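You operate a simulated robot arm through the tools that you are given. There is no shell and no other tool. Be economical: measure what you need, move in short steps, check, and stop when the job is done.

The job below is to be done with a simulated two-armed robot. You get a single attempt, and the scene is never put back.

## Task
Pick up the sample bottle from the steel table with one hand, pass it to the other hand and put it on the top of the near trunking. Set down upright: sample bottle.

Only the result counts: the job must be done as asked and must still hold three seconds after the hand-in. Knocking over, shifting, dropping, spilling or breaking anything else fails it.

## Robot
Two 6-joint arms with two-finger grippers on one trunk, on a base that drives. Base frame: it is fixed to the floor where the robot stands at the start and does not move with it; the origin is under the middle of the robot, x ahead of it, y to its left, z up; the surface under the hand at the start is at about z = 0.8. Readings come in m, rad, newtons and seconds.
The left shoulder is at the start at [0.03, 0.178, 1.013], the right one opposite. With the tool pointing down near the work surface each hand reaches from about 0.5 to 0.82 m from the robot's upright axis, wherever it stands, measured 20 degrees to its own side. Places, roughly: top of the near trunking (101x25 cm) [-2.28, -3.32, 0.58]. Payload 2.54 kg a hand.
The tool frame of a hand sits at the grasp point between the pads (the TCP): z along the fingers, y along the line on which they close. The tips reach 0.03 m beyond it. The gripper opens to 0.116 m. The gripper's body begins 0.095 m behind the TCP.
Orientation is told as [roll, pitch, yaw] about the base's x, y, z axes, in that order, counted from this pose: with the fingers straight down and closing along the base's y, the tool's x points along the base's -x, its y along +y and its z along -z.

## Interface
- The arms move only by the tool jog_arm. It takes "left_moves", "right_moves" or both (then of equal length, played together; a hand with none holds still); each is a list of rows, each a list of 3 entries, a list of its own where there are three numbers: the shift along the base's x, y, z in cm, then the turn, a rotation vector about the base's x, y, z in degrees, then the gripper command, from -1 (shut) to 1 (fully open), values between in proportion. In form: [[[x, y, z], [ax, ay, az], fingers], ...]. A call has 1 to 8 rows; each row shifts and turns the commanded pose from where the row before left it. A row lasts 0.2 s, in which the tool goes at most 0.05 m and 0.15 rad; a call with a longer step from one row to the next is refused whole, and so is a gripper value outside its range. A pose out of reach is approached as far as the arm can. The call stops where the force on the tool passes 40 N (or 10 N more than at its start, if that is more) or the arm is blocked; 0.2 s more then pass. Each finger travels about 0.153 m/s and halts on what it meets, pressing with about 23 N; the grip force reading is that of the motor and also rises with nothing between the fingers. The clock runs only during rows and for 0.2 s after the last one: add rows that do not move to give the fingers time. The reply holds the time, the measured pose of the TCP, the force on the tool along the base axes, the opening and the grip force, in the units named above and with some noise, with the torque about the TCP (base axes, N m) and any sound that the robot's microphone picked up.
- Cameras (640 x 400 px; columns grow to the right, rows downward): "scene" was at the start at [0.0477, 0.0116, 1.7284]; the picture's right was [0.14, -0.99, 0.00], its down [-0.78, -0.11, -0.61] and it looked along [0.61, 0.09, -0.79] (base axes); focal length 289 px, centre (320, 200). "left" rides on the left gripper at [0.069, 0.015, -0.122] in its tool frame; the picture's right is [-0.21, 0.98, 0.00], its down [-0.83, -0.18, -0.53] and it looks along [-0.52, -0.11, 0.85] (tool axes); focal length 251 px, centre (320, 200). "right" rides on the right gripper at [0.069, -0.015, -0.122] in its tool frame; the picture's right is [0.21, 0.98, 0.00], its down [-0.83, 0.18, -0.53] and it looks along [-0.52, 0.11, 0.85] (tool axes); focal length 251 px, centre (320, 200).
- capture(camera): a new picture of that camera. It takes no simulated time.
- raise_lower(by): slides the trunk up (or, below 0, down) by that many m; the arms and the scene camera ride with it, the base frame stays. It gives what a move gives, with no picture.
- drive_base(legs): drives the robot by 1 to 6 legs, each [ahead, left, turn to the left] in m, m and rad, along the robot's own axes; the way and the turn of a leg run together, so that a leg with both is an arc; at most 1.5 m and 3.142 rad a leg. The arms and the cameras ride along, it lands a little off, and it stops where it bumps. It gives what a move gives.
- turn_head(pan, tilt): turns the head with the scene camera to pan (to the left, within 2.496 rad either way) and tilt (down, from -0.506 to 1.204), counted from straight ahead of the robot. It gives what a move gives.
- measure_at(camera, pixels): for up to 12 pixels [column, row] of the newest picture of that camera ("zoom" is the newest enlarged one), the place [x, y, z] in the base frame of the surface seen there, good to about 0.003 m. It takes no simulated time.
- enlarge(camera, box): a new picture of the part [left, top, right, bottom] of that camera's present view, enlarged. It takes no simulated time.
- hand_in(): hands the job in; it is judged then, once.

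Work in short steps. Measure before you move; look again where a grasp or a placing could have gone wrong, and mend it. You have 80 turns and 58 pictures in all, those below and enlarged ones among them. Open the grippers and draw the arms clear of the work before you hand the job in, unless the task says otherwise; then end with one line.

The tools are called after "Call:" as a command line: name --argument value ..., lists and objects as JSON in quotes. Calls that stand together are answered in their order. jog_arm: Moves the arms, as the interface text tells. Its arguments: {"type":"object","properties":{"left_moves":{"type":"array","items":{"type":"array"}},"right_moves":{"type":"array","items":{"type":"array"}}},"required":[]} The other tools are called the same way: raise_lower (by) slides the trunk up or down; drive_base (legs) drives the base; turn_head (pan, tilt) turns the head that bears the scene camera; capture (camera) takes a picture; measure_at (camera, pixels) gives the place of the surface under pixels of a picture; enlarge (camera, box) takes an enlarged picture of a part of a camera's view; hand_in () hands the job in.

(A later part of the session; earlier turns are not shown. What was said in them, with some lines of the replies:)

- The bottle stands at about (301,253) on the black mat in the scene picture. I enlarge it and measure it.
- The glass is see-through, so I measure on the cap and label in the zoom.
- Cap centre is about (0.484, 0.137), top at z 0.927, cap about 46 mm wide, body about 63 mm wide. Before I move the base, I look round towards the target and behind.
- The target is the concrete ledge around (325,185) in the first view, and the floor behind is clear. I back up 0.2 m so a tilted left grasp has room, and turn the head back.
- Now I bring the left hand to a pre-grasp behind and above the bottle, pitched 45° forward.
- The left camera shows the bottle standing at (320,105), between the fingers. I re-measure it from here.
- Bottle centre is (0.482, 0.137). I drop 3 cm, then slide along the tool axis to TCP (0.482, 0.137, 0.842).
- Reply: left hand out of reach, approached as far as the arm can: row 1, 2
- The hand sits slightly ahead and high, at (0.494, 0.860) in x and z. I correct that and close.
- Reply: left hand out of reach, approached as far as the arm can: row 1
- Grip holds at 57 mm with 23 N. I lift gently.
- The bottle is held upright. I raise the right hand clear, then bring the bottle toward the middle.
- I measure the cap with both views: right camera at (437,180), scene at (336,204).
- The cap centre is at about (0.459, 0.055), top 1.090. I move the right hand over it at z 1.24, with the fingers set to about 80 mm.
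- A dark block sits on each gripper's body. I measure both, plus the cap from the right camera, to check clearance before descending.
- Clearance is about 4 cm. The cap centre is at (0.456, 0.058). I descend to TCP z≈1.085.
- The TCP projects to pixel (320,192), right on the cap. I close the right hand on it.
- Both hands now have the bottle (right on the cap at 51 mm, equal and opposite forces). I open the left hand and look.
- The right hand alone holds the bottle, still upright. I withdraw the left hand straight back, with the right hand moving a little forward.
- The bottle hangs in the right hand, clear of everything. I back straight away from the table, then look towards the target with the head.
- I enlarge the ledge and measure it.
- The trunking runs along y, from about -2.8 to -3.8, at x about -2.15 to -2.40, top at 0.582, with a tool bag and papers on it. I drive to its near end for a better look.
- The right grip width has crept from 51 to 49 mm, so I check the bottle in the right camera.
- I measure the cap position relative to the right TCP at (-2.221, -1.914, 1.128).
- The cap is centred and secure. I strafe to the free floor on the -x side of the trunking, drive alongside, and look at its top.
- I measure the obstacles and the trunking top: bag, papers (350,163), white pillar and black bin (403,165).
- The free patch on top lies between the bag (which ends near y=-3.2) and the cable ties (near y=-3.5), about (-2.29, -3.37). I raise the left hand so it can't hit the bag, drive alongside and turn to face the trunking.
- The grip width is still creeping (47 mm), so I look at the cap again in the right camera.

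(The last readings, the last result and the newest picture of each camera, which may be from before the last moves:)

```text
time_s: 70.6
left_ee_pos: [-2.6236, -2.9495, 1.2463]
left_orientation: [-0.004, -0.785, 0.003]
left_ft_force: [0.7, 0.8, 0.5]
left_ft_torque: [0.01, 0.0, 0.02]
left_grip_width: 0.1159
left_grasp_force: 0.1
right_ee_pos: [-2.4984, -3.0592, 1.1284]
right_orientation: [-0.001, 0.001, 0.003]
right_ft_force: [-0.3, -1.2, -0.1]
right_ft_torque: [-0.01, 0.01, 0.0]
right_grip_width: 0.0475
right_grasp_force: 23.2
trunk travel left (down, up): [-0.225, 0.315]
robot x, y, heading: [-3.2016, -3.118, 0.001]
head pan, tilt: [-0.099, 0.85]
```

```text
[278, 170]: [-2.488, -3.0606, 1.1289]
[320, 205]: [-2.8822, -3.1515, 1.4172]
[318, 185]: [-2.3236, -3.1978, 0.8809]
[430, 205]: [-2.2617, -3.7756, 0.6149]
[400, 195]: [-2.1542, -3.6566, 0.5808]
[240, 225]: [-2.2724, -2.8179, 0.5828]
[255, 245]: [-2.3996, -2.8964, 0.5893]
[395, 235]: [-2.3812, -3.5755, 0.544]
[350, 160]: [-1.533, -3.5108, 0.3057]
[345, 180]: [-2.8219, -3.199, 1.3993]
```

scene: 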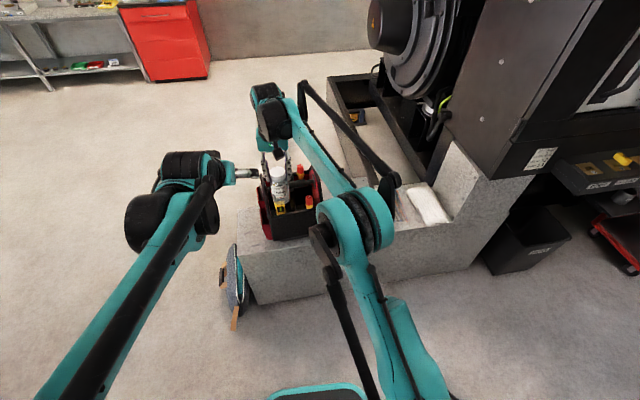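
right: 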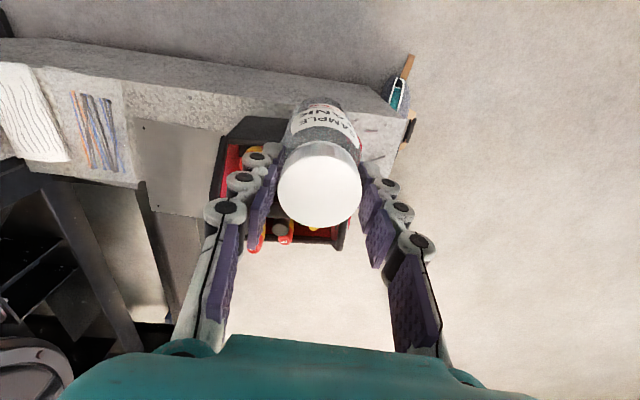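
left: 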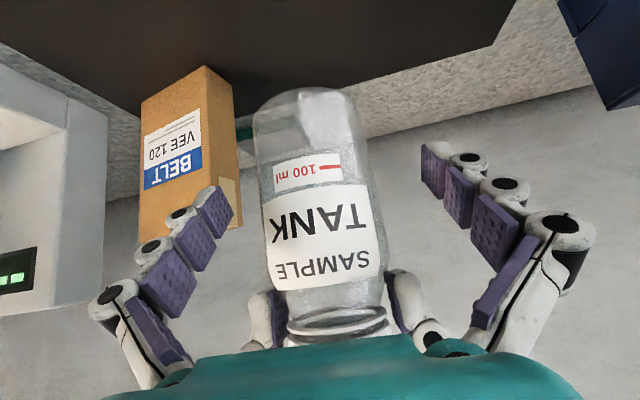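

The bottle has slid only about 5 mm down and stays upright. A thin plate lies on the top around (175,165) in the right view, so I measure the plate and the bare strip.

Call:
measure_at --camera "right" --pixels '[[175, 60], [175, 80], [175, 95], [175, 108], [175, 130], [175, 160], [175, 205], [135, 150], [215, 140], [225, 160], [120, 150], [230, 105]]'

Call:
enlarge --camera "right" --box '[60, 30, 300, 220]'

```text
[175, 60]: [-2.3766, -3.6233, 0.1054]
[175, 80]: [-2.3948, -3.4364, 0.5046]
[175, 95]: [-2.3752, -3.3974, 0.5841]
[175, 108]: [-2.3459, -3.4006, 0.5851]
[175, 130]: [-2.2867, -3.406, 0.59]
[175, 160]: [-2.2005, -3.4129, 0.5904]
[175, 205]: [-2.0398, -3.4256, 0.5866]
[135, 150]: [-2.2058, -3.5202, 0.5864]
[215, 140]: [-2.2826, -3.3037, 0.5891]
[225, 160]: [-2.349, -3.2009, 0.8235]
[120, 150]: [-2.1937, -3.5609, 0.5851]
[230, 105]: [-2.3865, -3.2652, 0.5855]
```

```text
2.11 times, centred on (180, 125) of right
```

zoom: 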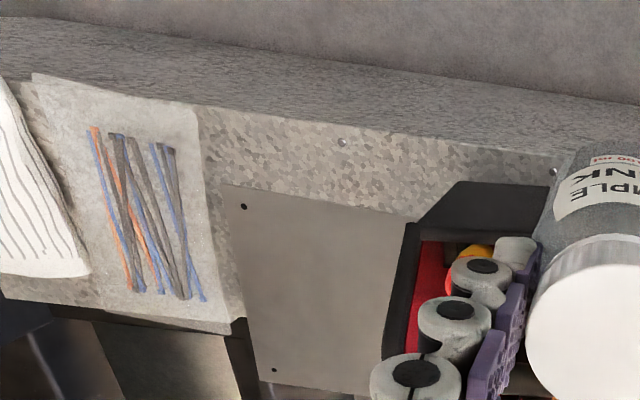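

The bare strip beside the plate is only about 7 cm wide. I check the free area at the near end, in front of the bag (scene around (248,225)).

Call:
enlarge --camera "scene" --box '[215, 150, 345, 260]'

Call:
measure_at --camera "right" --pixels '[[370, 110], [385, 125], [395, 140], [375, 150], [410, 118], [400, 160], [365, 130], [385, 145]]'

```text
3.64 times, centred on (280, 205) of scene
```

zoom: 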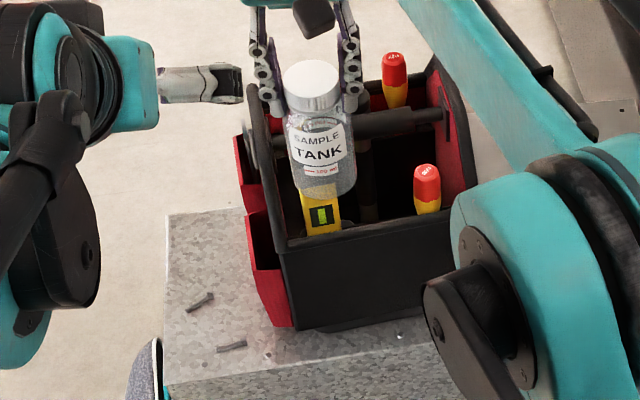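

```text
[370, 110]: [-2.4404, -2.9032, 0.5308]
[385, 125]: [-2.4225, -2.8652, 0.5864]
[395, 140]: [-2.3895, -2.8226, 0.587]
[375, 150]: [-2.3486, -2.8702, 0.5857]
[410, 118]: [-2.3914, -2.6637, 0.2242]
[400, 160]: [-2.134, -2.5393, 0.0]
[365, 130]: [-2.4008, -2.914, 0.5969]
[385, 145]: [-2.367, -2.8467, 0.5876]
```

Two loose bolts lie there at (202,302) and (230,345) in the zoom. I measure the free part behind them.

Call:
measure_at --camera "zoom" --pixels '[[175, 222], [205, 240], [235, 230], [235, 262], [200, 302], [232, 345], [255, 290], [262, 315], [290, 322], [250, 235], [172, 380], [620, 95]]'

```text
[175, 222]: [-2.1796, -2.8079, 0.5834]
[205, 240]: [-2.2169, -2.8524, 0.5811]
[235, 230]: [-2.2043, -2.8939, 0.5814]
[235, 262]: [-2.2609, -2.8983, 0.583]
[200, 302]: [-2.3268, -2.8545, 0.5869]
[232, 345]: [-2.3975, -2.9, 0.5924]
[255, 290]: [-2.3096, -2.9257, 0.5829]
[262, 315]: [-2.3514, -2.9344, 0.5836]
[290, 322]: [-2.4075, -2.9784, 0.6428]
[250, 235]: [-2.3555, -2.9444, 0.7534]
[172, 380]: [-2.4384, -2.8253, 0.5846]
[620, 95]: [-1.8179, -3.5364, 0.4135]
```

The near end has clear bare top around (-2.24, -2.86), 9 cm from the bolts. The cleanest approach is from the near end, facing -y, so I measure the laptop bag on the floor and my base front.

Call:
measure_at --camera "scene" --pixels '[[240, 275], [235, 315], [228, 285], [232, 255], [222, 275], [315, 390], [290, 390], [345, 385]]'

```text
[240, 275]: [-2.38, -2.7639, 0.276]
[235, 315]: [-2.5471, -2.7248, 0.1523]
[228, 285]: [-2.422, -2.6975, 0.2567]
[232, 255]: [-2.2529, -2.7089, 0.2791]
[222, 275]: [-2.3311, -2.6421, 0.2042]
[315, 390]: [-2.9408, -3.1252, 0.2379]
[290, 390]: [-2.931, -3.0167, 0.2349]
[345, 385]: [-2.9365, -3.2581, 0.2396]
```

My base reaches about 0.27 m ahead and the laptop bag begins at y≈-2.62. I turn to face -y, reverse, and strafe in front of the near end, staying 0.3 m short for now.

Call:
drive_base --legs '[[0, 0, -1.572], [-1.15, 0, 0], [0, 1.1, 0]]'

Call:
turn_head --pan -0.1 --tilt 0.85

Call:
capture --camera "scene"

Call:
capture --camera "right"

```text
time_s: 85.6
left_ee_pos: [-1.9072, -2.5611, 1.2449]
left_orientation: [-0.004, -0.785, -1.579]
left_ft_force: [-0.3, -0.3, 0.8]
left_ft_torque: [-0.03, 0.02, -0.01]
left_grip_width: 0.1159
left_grasp_force: 0.1
right_ee_pos: [-2.0175, -2.6863, 1.128]
right_orientation: [0.001, 0.0, -1.581]
right_ft_force: [-0.8, 0.1, 0.4]
right_ft_torque: [0.02, 0.04, -0.03]
right_grip_width: 0.046
right_grasp_force: 23.1
trunk travel left (down, up): [-0.225, 0.315]
robot x, y, heading: [-2.0699, -1.9773, -1.582]
head pan, tilt: [-0.099, 0.85]
```

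```text
time_s: 86.2
left_ee_pos: [-1.9078, -2.5609, 1.2464]
left_orientation: [-0.003, -0.787, -1.58]
left_ft_force: [-0.1, 0.7, 0.7]
left_ft_torque: [0.01, 0.0, 0.03]
left_grip_width: 0.1159
left_grasp_force: 0.0
right_ee_pos: [-2.0184, -2.6858, 1.128]
right_orientation: [-0.001, 0.001, -1.579]
right_ft_force: [-0.2, -0.7, -0.8]
right_ft_torque: [0.02, -0.01, 0.04]
right_grip_width: 0.0461
right_grasp_force: 23.3
trunk travel left (down, up): [-0.225, 0.315]
robot x, y, heading: [-2.0639, -1.9812, -1.582]
head pan, tilt: [-0.099, 0.85]
```

```text
24 pictures are left
```

scene: 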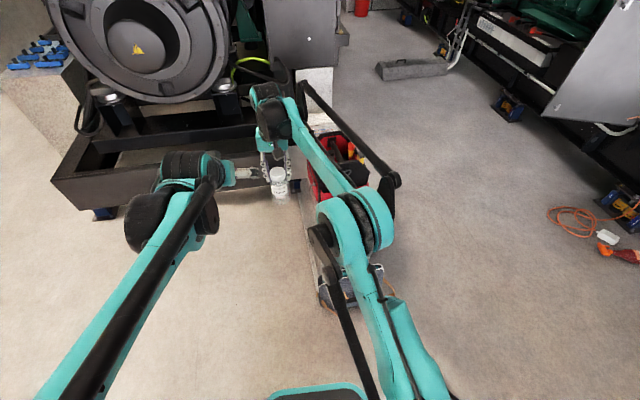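

```text
23 pictures are left
```

right: 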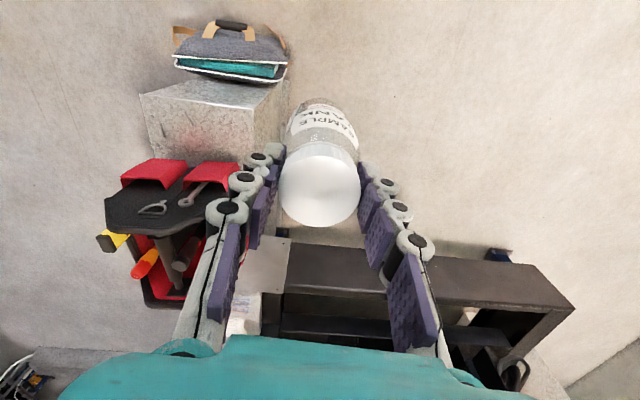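

I measure the near-end top and the bag's near side from the right camera.

Call:
measure_at --camera "right" --pixels '[[200, 92], [150, 98], [265, 90], [250, 110], [220, 120], [180, 120], [245, 140], [160, 150], [200, 150], [152, 172], [210, 170], [240, 160]]'

Call:
enlarge --camera "right" --box '[120, 60, 300, 220]'

```text
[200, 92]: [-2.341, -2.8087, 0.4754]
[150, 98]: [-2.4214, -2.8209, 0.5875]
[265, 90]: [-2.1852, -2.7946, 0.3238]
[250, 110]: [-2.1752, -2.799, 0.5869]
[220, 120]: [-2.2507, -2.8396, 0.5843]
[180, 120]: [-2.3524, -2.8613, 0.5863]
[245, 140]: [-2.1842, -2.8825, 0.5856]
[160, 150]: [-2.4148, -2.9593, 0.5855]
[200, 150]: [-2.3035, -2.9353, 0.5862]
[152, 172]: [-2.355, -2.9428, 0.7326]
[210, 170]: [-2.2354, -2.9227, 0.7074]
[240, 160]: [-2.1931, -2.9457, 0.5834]
```

```text
2.50 times, centred on (210, 140) of right
```

zoom: 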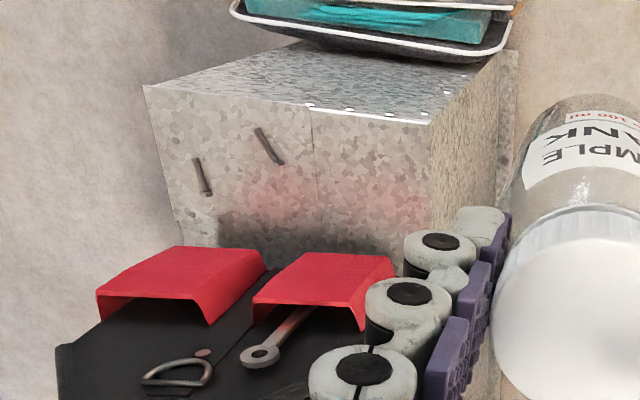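

The free spot centre is (-2.225, -2.85) on bare top at z≈0.585, with about 4 cm clearance to the bag pocket (y≈-2.923). I shift the right arm to its own side, then drive closer.

Call:
jog_arm --right_moves '[[[-3, 0, 0], [0, 0, 0], -1], [[-3, 0, 0], [0, 0, 0], -1], [[-3, 0, 0], [0, 0, 0], -1], [[-3, 0, 0], [0, 0, 0], -1]]'

Call:
drive_base --legs '[[0.14, -0.085, 0.01]]'

Call:
raise_lower --by -0.2

Call:
capture --camera "right"

Call:
capture --camera "scene"

```text
time_s: 87.2
left_ee_pos: [-1.9083, -2.5601, 1.2456]
left_orientation: [-0.002, -0.786, -1.58]
left_ft_force: [-1.4, -0.4, 0.3]
left_ft_torque: [0.02, 0.0, 0.01]
left_grip_width: 0.116
left_grasp_force: 0.0
right_ee_pos: [-2.1397, -2.6844, 1.1312]
right_orientation: [-0.001, -0.001, -1.58]
right_ft_force: [-0.5, 0.1, -0.5]
right_ft_torque: [0.0, -0.02, 0.0]
right_grip_width: 0.0456
right_grasp_force: 22.8
trunk travel left (down, up): [-0.225, 0.315]
robot x, y, heading: [-2.065, -1.9843, -1.581]
head pan, tilt: [-0.099, 0.85]
```

```text
time_s: 88.6
left_ee_pos: [-1.985, -2.6961, 1.2464]
left_orientation: [-0.001, -0.786, -1.563]
left_ft_force: [-1.0, -1.6, -0.5]
left_ft_torque: [0.01, -0.02, -0.03]
left_grip_width: 0.1163
left_grasp_force: 0.0
right_ee_pos: [-2.214, -2.8244, 1.1295]
right_orientation: [0.001, 0.001, -1.565]
right_ft_force: [-0.6, -0.8, -0.8]
right_ft_torque: [0.01, -0.03, 0.01]
right_grip_width: 0.0459
right_grasp_force: 22.6
trunk travel left (down, up): [-0.225, 0.315]
robot x, y, heading: [-2.1531, -2.1183, -1.566]
head pan, tilt: [-0.099, 0.85]
```

```text
time_s: 90.8
left_ee_pos: [-1.9845, -2.6946, 1.0456]
left_orientation: [-0.003, -0.787, -1.564]
left_ft_force: [0.7, 0.0, -0.2]
left_ft_torque: [0.02, 0.02, -0.03]
left_grip_width: 0.1157
left_grasp_force: 0.0
right_ee_pos: [-2.2132, -2.824, 0.9311]
right_orientation: [0.001, 0.0, -1.565]
right_ft_force: [-0.2, 0.0, -0.4]
right_ft_torque: [0.02, -0.02, -0.06]
right_grip_width: 0.0457
right_grasp_force: 23.2
trunk travel left (down, up): [-0.025, 0.515]
robot x, y, heading: [-2.1543, -2.1198, -1.564]
head pan, tilt: [-0.099, 0.85]
```

```text
21 pictures are left
```

right: 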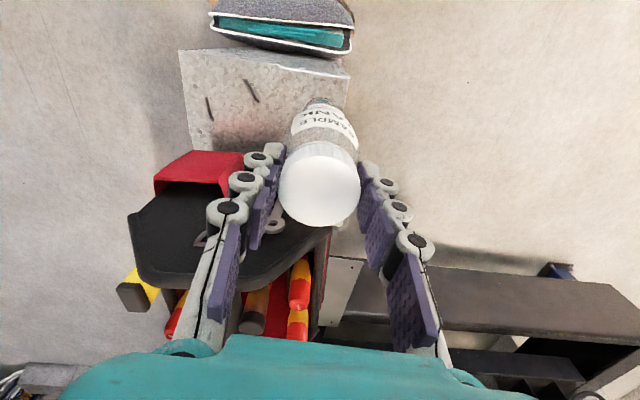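

```text
20 pictures are left
```

scene: 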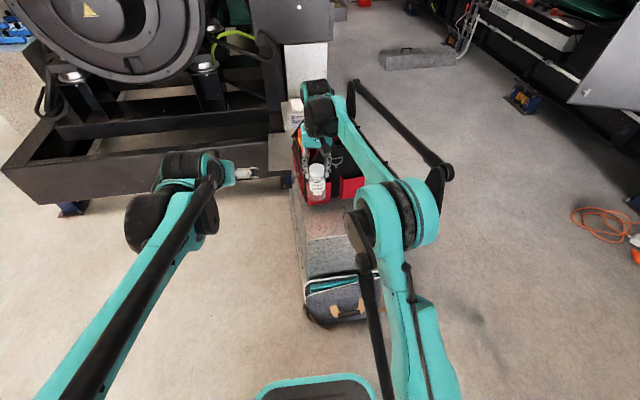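

I measure the cap, the bag's near side and the top from here.

Call:
measure_at --camera "right" --pixels '[[320, 190], [285, 190], [355, 190], [320, 215], [165, 165], [230, 160], [150, 225], [270, 240], [325, 235], [230, 75], [260, 110], [340, 80]]'

Call:
enlarge --camera "scene" --box '[270, 110, 400, 250]'

```text
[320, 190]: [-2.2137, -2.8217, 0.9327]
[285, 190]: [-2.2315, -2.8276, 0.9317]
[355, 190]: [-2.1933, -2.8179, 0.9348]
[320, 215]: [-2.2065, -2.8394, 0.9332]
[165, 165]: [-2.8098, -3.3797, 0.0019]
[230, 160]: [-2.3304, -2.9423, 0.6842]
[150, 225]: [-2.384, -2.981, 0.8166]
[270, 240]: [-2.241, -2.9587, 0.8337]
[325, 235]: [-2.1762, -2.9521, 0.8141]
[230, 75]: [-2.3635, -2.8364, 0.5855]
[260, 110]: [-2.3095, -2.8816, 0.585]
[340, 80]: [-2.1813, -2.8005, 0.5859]
```

```text
2.86 times, centred on (335, 180) of scene
```

zoom: 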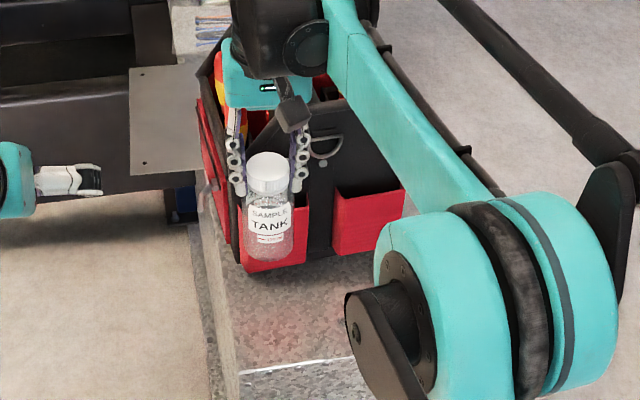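

The bottle bottom is about 0.1245 below the TCP, so contact is expected at TCP z≈0.709. I move over the spot and descend to 0.73.

Call:
jog_arm --right_moves '[[[-1.2, -2.1, 0], [0, 0, 0], -1], [[0, 0, -3], [0, 0, 0], -1], [[0, 0, -4], [0, 0, 0], -1], [[0, 0, -4], [0, 0, 0], -1], [[0, 0, -4], [0, 0, 0], -1], [[0, 0, -3], [0, 0, 0], -1], [[0, 0, -2], [0, 0, 0], -1]]'

Call:
capture --camera "right"

Call:
enlarge --camera "scene" --box '[270, 130, 370, 260]'

```text
time_s: 92.4
left_ee_pos: [-1.9829, -2.6953, 1.0453]
left_orientation: [-0.004, -0.783, -1.565]
left_ft_force: [0.2, -0.6, 0.1]
left_ft_torque: [-0.01, 0.0, -0.02]
left_grip_width: 0.1158
left_grasp_force: 0.1
right_ee_pos: [-2.2261, -2.8439, 0.7324]
right_orientation: [-0.002, -0.001, -1.565]
right_ft_force: [0.4, -0.1, -0.9]
right_ft_torque: [0.0, 0.05, -0.04]
right_grip_width: 0.0456
right_grasp_force: 23.4
trunk travel left (down, up): [-0.025, 0.515]
robot x, y, heading: [-2.1504, -2.1181, -1.565]
head pan, tilt: [-0.099, 0.85]
```

```text
18 pictures are left
```

right: 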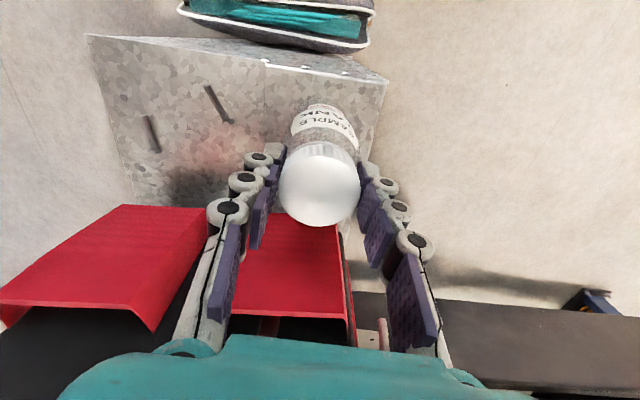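

```text
3.08 times, centred on (320, 195) of scene
```

zoom: 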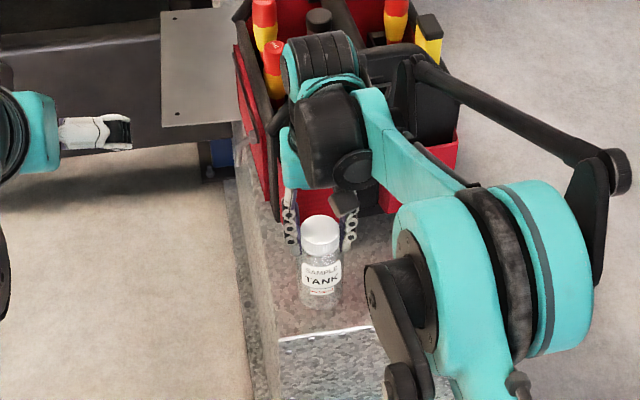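

The bottle hovers upright just over the spot. I lower slowly and watch the force.

Call:
jog_arm --right_moves '[[[0, 0, -0.7], [0, 0, 0], -1], [[0, 0, -0.7], [0, 0, 0], -1], [[0, 0, -0.4], [0, 0, 0], -1], [[0, 0, -0.2], [0, 0, 0], -1]]'

```text
time_s: 93.4
left_ee_pos: [-1.9843, -2.6952, 1.0465]
left_orientation: [-0.004, -0.785, -1.565]
left_ft_force: [0.2, 0.5, -0.2]
left_ft_torque: [0.0, 0.01, 0.0]
left_grip_width: 0.1158
left_grasp_force: 0.0
right_ee_pos: [-2.2241, -2.8448, 0.7104]
right_orientation: [-0.001, -0.001, -1.567]
right_ft_force: [-0.6, 0.0, -1.7]
right_ft_torque: [0.0, 0.01, 0.02]
right_grip_width: 0.0453
right_grasp_force: 22.9
trunk travel left (down, up): [-0.025, 0.515]
robot x, y, heading: [-2.1533, -2.122, -1.566]
head pan, tilt: [-0.099, 0.85]
```

No contact yet, so I take 1.5 mm steps.

Call:
jog_arm --right_moves '[[[0, 0, -0.15], [0, 0, 0], -1], [[0, 0, -0.15], [0, 0, 0], -1]]'

Call:
enlarge --camera "scene" --box '[290, 175, 360, 245]'

```text
time_s: 94.0
left_ee_pos: [-1.9838, -2.6932, 1.0471]
left_orientation: [-0.004, -0.788, -1.562]
left_ft_force: [1.1, 0.1, -0.6]
left_ft_torque: [0.01, -0.02, 0.01]
left_grip_width: 0.1163
left_grasp_force: 0.0
right_ee_pos: [-2.2252, -2.8442, 0.7103]
right_orientation: [0.001, -0.003, -1.566]
right_ft_force: [-0.1, -4.5, 28.1]
right_ft_torque: [-0.37, 0.09, -0.01]
right_grip_width: 0.0455
right_grasp_force: 22.6
trunk travel left (down, up): [-0.025, 0.515]
robot x, y, heading: [-2.1496, -2.1234, -1.56]
head pan, tilt: [-0.099, 0.85]
```

```text
5.71 times, centred on (325, 210) of scene
```

zoom: 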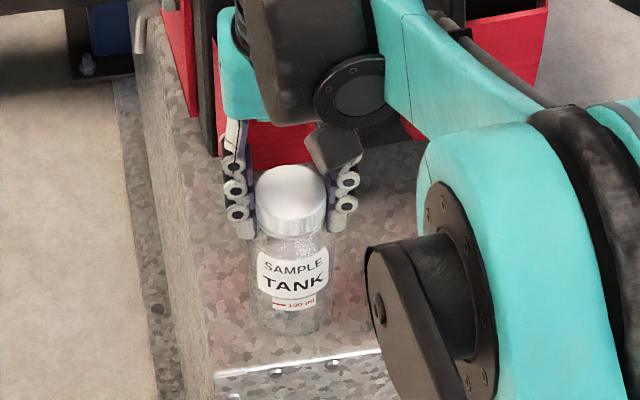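

Contact shows at 28 N. I ease up 2 mm, then open gently.

Call:
jog_arm --right_moves '[[[0, 0, 0.2], [0, 0, 0], -1], [[0, 0, 0], [0, 0, 0], -0.1], [[0, 0, 0], [0, 0, 0], 0.1], [[0, 0, 0], [0, 0, 0], 0.3], [[0, 0, 0], [0, 0, 0], 0.5], [[0, 0, 0], [0, 0, 0], 0.5]]'

Call:
capture --camera "right"

```text
time_s: 95.4
left_ee_pos: [-1.9829, -2.6963, 1.047]
left_orientation: [-0.004, -0.786, -1.564]
left_ft_force: [0.0, -0.2, -0.4]
left_ft_torque: [0.0, 0.01, 0.0]
left_grip_width: 0.1159
left_grasp_force: 0.1
right_ee_pos: [-2.2249, -2.844, 0.7102]
right_orientation: [0.001, 0.001, -1.565]
right_ft_force: [0.7, 0.2, -0.1]
right_ft_torque: [0.01, 0.01, 0.01]
right_grip_width: 0.0868
right_grasp_force: 0.0
trunk travel left (down, up): [-0.025, 0.515]
robot x, y, heading: [-2.1514, -2.1203, -1.564]
head pan, tilt: [-0.099, 0.85]
```

```text
15 pictures are left
```

right: 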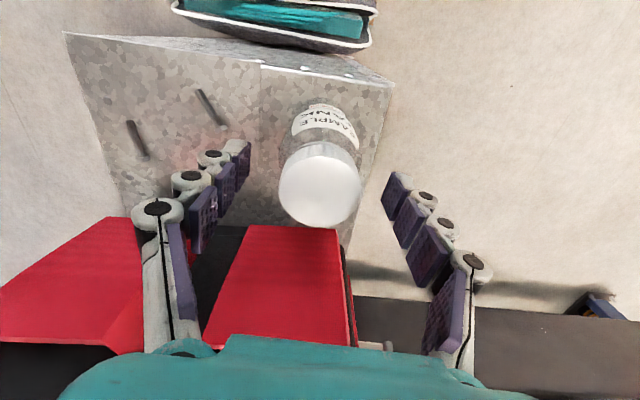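

The bottle stands free between the open fingers. I lift the right hand straight up, well clear.

Call:
jog_arm --right_moves '[[[0, 0, 2], [0, 0, 0], 0.5], [[0, 0, 4], [0, 0, 0], 0.5], [[0, 0, 4], [0, 0, 0], 0.5], [[0, 0, 4], [0, 0, 0], 0.5], [[0, 0, 4], [0, 0, 0], 0.5], [[0, 2, 4], [0, 0, 0], 0.5], [[0, 3, 3], [0, 0, 0], 1]]'

Call:
drive_base --legs '[[-0.3, 0, 0]]'

Call:
enlarge --camera "scene" --box '[250, 100, 410, 240]'

Call:
capture --camera "right"

```text
time_s: 97.0
left_ee_pos: [-1.9833, -2.6955, 1.0455]
left_orientation: [-0.002, -0.787, -1.564]
left_ft_force: [-0.2, 0.2, 0.3]
left_ft_torque: [-0.03, 0.02, -0.01]
left_grip_width: 0.1162
left_grasp_force: 0.0
right_ee_pos: [-2.2245, -2.7947, 0.9624]
right_orientation: [0.001, -0.001, -1.565]
right_ft_force: [-0.1, -0.1, -0.2]
right_ft_torque: [-0.02, 0.04, -0.02]
right_grip_width: 0.1161
right_grasp_force: 0.1
trunk travel left (down, up): [-0.025, 0.515]
robot x, y, heading: [-2.1529, -2.1204, -1.565]
head pan, tilt: [-0.099, 0.85]
```

```text
time_s: 99.0
left_ee_pos: [-1.9898, -2.3906, 1.0462]
left_orientation: [-0.003, -0.788, -1.571]
left_ft_force: [-0.8, 1.1, 0.2]
left_ft_torque: [0.01, 0.0, 0.01]
left_grip_width: 0.1159
left_grasp_force: 0.0
right_ee_pos: [-2.2299, -2.4885, 0.9623]
right_orientation: [0.002, -0.004, -1.573]
right_ft_force: [0.6, 1.2, -0.1]
right_ft_torque: [-0.01, 0.02, -0.02]
right_grip_width: 0.1159
right_grasp_force: 0.0
trunk travel left (down, up): [-0.025, 0.515]
robot x, y, heading: [-2.1572, -1.81, -1.573]
head pan, tilt: [-0.099, 0.85]
```

```text
2.86 times, centred on (330, 170) of scene
```

zoom: 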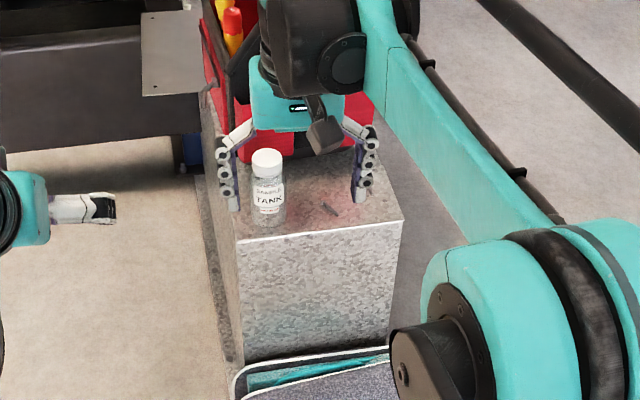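

```text
13 pictures are left
```

right: 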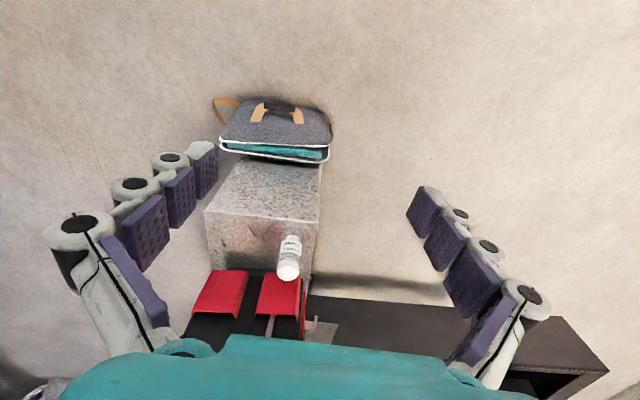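

The bottle stands upright on the near end of the trunking. The bolts and bag are untouched, and both hands are open and clear, so I hand in.

Call:
hand_in

```text
The job is handed in.
```

The sample bottle was picked up with the left hand, passed to the right, and set down upright on the near end of the near trunking top; the job is handed in.
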